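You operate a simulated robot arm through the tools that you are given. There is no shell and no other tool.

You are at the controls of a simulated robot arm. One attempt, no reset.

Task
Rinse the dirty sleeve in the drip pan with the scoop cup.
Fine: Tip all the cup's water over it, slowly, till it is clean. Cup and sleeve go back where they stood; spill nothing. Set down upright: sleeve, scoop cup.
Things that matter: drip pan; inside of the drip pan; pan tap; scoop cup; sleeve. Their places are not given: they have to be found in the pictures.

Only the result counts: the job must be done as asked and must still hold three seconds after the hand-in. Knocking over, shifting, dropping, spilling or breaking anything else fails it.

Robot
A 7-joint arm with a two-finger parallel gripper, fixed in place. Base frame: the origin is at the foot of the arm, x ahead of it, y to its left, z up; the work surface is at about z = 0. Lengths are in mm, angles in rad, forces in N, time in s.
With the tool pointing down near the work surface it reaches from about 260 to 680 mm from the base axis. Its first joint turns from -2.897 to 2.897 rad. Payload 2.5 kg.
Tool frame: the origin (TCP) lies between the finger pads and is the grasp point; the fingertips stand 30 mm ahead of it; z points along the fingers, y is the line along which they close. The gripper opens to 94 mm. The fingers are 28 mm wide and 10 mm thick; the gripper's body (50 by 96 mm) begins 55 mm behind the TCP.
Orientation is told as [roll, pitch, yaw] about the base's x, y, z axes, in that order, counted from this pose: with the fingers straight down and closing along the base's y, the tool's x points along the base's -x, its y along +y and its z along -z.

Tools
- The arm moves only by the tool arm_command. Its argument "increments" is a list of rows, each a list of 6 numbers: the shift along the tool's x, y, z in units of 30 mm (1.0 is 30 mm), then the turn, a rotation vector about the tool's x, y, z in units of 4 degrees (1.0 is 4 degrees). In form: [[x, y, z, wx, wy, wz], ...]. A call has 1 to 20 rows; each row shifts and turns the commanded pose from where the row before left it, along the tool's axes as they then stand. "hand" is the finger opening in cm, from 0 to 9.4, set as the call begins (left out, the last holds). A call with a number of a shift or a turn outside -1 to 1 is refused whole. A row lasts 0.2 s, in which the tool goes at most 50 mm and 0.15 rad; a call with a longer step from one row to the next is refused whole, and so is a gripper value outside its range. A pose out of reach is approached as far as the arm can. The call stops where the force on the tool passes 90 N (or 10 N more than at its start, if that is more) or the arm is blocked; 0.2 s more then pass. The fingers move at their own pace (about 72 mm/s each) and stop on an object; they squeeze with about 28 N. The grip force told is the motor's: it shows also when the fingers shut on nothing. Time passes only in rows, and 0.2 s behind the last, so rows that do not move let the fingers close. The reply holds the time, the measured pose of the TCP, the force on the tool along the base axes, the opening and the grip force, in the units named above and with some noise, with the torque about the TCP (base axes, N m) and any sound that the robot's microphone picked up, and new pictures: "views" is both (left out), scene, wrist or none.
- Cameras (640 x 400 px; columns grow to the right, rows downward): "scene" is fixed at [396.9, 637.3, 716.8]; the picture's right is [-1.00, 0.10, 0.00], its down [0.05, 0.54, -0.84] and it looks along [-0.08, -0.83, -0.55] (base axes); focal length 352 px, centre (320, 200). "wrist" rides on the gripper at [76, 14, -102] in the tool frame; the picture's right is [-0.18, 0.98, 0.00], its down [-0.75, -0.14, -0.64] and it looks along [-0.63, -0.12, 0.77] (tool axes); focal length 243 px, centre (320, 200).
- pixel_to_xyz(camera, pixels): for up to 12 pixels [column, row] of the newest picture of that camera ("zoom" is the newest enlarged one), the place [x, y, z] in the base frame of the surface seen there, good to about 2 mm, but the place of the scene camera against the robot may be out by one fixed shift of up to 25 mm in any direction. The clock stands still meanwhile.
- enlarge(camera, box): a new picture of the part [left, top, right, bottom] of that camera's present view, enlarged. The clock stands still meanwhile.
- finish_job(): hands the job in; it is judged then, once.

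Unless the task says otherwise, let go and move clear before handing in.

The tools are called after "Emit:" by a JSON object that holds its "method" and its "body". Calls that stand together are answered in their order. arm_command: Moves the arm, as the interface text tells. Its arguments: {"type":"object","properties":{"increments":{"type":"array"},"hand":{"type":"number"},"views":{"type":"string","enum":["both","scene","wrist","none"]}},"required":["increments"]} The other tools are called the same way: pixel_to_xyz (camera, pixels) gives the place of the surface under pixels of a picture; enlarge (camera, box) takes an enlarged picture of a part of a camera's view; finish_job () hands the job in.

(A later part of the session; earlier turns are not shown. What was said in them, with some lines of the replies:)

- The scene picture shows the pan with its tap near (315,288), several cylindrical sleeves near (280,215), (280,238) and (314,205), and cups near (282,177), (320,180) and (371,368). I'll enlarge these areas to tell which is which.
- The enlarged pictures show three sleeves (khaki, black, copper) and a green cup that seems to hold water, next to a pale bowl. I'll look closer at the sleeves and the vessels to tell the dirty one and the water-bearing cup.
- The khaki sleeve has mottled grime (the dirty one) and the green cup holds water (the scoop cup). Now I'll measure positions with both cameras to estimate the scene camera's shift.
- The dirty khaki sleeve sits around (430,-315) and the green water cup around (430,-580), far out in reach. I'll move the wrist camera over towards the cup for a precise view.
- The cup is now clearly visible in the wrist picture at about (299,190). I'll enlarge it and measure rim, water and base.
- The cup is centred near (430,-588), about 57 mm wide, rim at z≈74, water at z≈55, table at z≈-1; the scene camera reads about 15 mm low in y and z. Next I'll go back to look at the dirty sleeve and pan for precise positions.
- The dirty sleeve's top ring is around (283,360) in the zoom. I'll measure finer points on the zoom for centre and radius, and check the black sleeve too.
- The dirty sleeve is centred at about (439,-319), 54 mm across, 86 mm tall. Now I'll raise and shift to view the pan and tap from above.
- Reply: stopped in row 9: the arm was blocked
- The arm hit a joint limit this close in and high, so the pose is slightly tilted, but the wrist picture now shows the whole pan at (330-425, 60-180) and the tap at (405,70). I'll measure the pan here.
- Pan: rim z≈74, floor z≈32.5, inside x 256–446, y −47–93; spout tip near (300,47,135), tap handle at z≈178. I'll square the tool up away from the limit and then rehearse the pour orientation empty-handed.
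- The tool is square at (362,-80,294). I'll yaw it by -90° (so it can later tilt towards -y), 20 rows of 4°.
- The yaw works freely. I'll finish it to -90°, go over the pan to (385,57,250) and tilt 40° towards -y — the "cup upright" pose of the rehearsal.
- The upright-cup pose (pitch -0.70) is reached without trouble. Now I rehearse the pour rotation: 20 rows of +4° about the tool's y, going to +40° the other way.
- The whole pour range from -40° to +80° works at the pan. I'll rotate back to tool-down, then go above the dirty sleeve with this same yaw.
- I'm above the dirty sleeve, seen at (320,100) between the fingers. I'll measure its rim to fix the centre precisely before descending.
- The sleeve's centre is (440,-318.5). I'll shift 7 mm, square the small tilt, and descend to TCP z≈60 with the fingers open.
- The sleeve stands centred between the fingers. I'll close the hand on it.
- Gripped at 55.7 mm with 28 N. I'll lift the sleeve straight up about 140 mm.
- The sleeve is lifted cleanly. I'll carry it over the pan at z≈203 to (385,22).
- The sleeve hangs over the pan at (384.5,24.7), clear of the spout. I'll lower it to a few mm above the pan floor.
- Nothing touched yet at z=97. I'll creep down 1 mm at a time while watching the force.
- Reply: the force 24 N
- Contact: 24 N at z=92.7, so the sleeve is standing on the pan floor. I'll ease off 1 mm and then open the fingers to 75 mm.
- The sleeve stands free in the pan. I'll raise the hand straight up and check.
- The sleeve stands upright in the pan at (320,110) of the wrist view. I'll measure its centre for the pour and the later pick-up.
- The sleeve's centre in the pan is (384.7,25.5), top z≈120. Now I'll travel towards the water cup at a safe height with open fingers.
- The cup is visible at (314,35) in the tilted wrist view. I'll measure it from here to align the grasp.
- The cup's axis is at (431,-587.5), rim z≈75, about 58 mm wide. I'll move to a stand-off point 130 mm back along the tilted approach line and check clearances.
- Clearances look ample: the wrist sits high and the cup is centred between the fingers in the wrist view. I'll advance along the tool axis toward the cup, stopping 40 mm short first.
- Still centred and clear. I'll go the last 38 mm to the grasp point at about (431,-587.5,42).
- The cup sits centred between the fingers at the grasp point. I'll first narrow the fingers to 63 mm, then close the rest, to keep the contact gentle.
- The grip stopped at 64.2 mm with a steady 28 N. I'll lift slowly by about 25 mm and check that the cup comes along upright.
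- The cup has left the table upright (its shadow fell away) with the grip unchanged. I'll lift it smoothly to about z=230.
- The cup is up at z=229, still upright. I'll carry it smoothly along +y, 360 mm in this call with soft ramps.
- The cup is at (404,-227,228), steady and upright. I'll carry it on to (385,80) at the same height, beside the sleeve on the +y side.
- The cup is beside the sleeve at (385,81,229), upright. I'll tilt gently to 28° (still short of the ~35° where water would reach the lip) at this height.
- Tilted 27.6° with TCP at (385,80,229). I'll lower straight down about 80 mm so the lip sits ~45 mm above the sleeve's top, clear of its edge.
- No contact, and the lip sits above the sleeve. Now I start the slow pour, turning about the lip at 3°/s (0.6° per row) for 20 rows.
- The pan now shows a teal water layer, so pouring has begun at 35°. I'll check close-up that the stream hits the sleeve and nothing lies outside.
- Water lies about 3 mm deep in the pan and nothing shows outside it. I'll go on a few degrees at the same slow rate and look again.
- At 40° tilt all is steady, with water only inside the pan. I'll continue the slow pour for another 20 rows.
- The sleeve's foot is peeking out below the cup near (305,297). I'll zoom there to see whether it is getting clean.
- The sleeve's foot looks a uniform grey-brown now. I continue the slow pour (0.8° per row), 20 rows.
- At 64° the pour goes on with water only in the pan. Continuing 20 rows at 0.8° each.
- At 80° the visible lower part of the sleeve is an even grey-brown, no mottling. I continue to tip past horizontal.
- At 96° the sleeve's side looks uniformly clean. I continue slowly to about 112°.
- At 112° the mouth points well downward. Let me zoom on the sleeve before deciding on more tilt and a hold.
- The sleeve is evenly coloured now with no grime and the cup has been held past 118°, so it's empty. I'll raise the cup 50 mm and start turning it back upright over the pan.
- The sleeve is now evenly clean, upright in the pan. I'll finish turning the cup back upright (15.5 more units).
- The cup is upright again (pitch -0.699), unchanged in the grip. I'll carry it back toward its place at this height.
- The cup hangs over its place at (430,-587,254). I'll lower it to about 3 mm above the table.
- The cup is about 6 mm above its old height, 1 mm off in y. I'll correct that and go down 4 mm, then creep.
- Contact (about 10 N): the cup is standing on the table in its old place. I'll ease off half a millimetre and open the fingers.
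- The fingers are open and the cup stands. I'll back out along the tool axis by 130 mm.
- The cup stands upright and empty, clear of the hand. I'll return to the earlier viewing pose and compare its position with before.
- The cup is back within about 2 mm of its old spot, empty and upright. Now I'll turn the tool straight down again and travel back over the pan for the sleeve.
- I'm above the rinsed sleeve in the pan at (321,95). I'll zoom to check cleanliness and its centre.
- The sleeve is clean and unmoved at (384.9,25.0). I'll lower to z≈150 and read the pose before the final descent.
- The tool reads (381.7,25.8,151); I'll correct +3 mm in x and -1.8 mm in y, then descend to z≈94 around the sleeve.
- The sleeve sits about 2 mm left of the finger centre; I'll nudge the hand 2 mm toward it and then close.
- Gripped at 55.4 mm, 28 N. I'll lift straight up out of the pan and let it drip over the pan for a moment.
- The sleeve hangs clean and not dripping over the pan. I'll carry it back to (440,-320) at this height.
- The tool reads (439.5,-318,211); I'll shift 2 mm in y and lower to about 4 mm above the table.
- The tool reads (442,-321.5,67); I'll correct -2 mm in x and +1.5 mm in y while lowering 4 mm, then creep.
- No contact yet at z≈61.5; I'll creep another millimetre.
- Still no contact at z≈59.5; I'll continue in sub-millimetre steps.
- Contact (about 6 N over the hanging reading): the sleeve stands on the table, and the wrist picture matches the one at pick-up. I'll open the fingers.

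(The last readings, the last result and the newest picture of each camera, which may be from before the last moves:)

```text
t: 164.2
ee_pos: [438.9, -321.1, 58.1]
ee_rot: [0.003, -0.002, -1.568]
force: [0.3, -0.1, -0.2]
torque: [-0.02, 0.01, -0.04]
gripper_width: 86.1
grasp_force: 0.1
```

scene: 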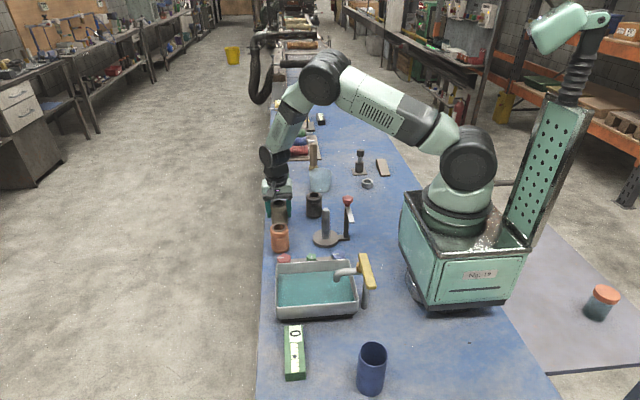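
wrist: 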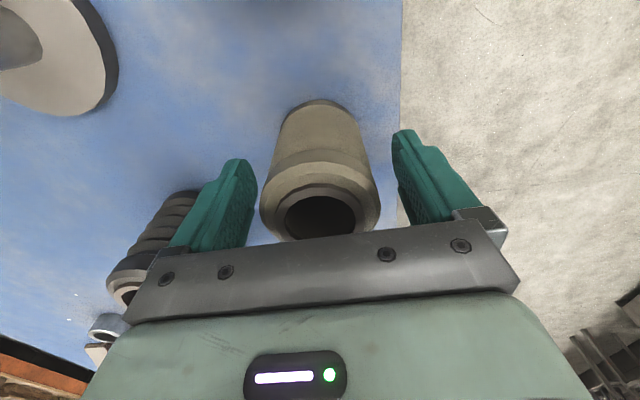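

The sleeve stands free. I'll rise straight up 150 mm and verify its position against the original.

Emit:
{"method": "arm_command", "body": {"increments": [[0, 0, -0.2, 0, 0, 0], [0, 0, -0.4, 0, 0, 0], [0, 0, -0.6, 0, 0, 0], [0, 0, -0.7, 0, 0, 0], [0, 0, -0.8, 0, 0, 0], [0, 0, -0.8, 0, 0, 0], [0, 0, -0.8, 0, 0, 0], [0, 0, -0.5, 0, 0, 0], [0, 0, -0.3, 0, 0, 0], [0, 0, 0, 0, 0, 0], [0, 0, 0, 0, 0, 0]], "views": "both"}}

Emit:
{"method": "enlarge", "body": {"camera": "wrist", "box": [280, 55, 360, 145]}}

```text
t: 166.6
ee_pos: [439.5, -319.7, 212.9]
ee_rot: [0.002, -0.001, -1.569]
force: [-0.3, 0.8, 0.4]
torque: [0.02, -0.03, 0.0]
gripper_width: 85.8
grasp_force: 0.2
```

scene: 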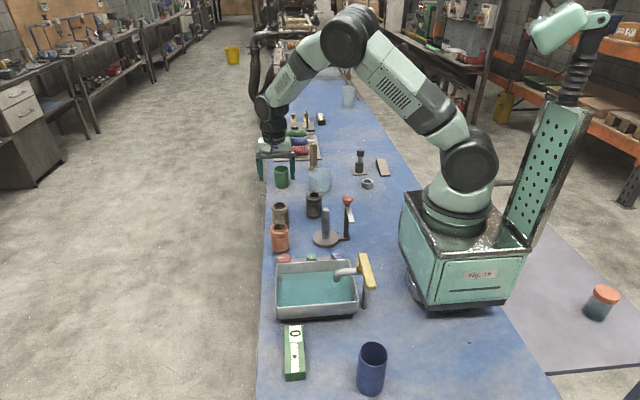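
wrist: 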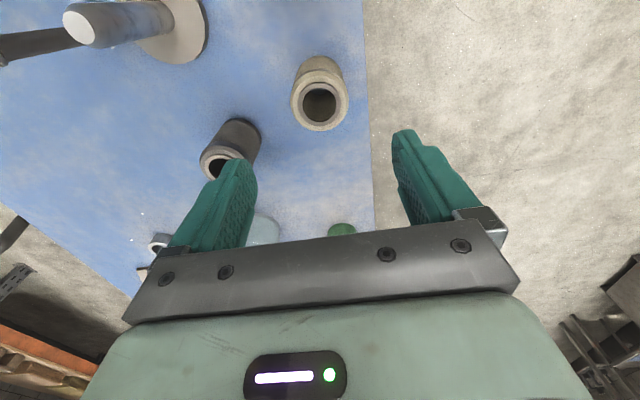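

```text
4.44 times, centred on (320, 100) of wrist
```

zoom: 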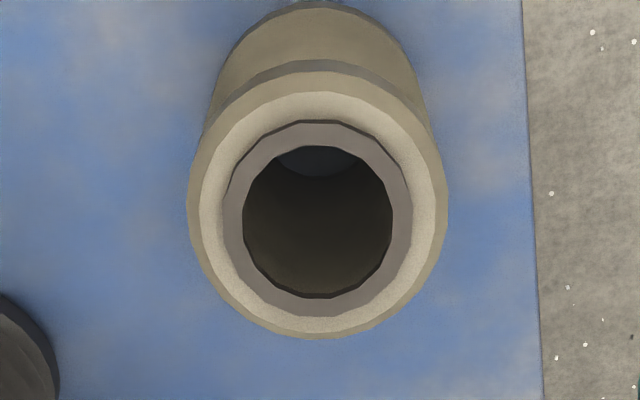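

Emit:
{"method": "pixel_to_xyz", "body": {"camera": "zoom", "pixels": [[233, 215], [403, 215], [318, 135], [318, 305], [200, 210], [435, 210], [318, 85], [318, 330]]}}

Emit:
{"method": "enlarge", "body": {"camera": "scene", "box": [255, 150, 385, 260]}}

Emit:
{"method": "enlarge", "body": {"camera": "scene", "box": [255, 240, 395, 340]}}

```text
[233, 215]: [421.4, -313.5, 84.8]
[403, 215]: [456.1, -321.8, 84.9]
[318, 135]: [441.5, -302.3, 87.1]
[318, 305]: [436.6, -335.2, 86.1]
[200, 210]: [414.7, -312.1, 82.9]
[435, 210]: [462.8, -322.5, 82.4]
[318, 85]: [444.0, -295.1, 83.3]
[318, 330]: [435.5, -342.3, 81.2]
```

```text
3.64 times, centred on (320, 205) of scene
```

zoom: 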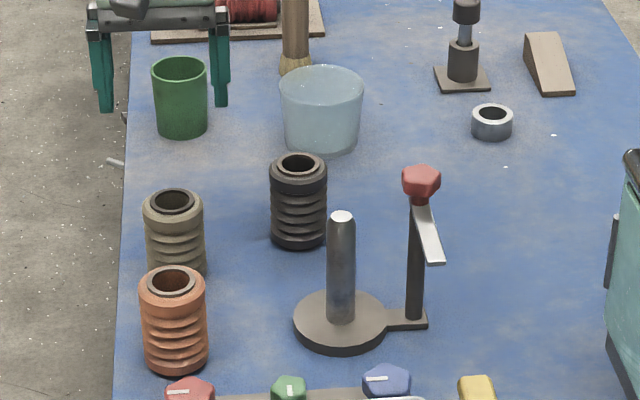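

```text
4.00 times, centred on (325, 290) of scene
```

zoom: 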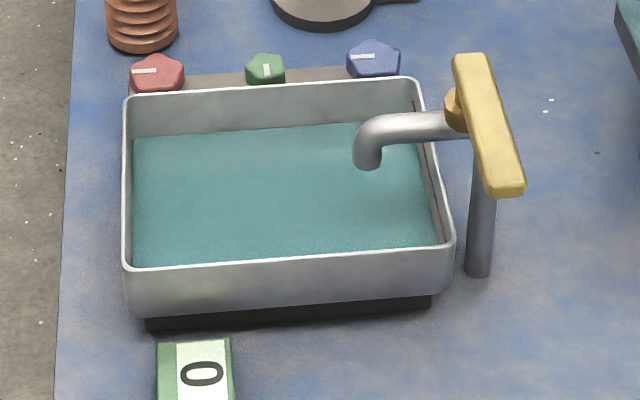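

The sleeve is back at (438.8,-318.5), within about 2 mm of its start, clean and upright; cup, pan, tap and the rest look undisturbed and no water lies outside the pan. I'll lift the hand well clear before handing in.

Emit:
{"method": "arm_command", "body": {"increments": [[0, 0, -0.5, 0, 0, 0], [0, 0, -0.8, 0, 0, 0], [0, 0, -0.8, 0, 0, 0], [0, 0, -0.8, 0, 0, 0], [0, 0, -0.5, 0, 0, 0], [0, 0, 0, 0, 0, 0], [0, 0, 0, 0, 0, 0], [0, 0, 0, 0, 0, 0]], "views": "both"}}

Emit:
{"method": "enlarge", "body": {"camera": "scene", "box": [255, 150, 415, 400]}}

```text
t: 168.4
ee_pos: [439.3, -318.7, 315.9]
ee_rot: [0.002, -0.002, -1.569]
force: [0.1, -0.4, 0.5]
torque: [-0.02, -0.01, 0.01]
gripper_width: 86.1
grasp_force: 0.1
```

scene: 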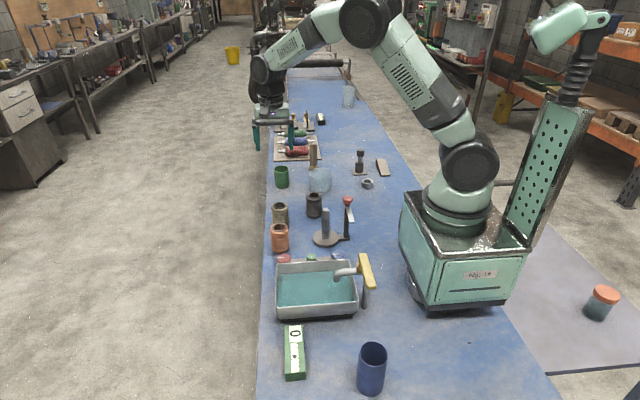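
wrist: 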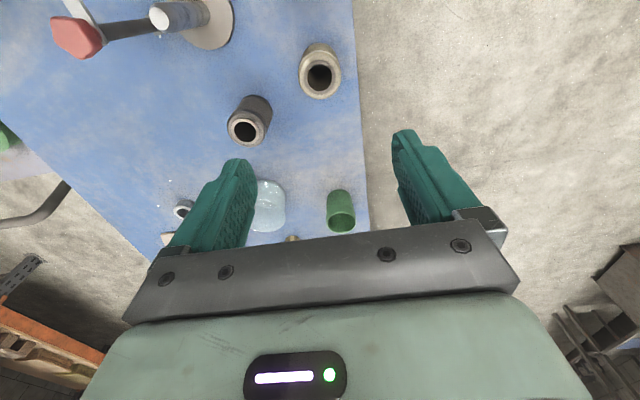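

```text
1.60 times, centred on (335, 275) of scene
```

zoom: 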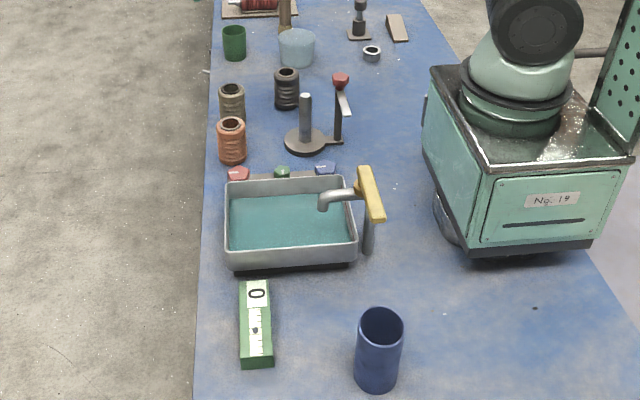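

The final pictures show the clean sleeve at (280,213) and the empty cup at (282,177), both upright at their places. The water is all in the pan and the hand is clear, so I'm handing in.

Emit:
{"method": "finish_job", "body": {}}

```text
The job is handed in.
```

The job is handed in. The dirty sleeve was rinsed in the drip pan with all the water from the green scoop cup, and both are back in place; the verdict hasn't come back.

- **Sleeve:** it was the khaki one with the mottled grime. After the pour it looks evenly clean on every side the cameras showed. I did not get a view of its far (-y) side after the rinse. It stands upright within about 2 mm of where it started.
- **Cup:** I tipped it over the sleeve at about 3–4° per second, to 118°, and held it there until it was empty. It stands upright and empty, about 2–3 mm from its original spot.
- **Spills:** I saw no water outside the pan at any point, and the other objects look undisturbed in the final pictures.

The hand is open and raised well clear of the table.
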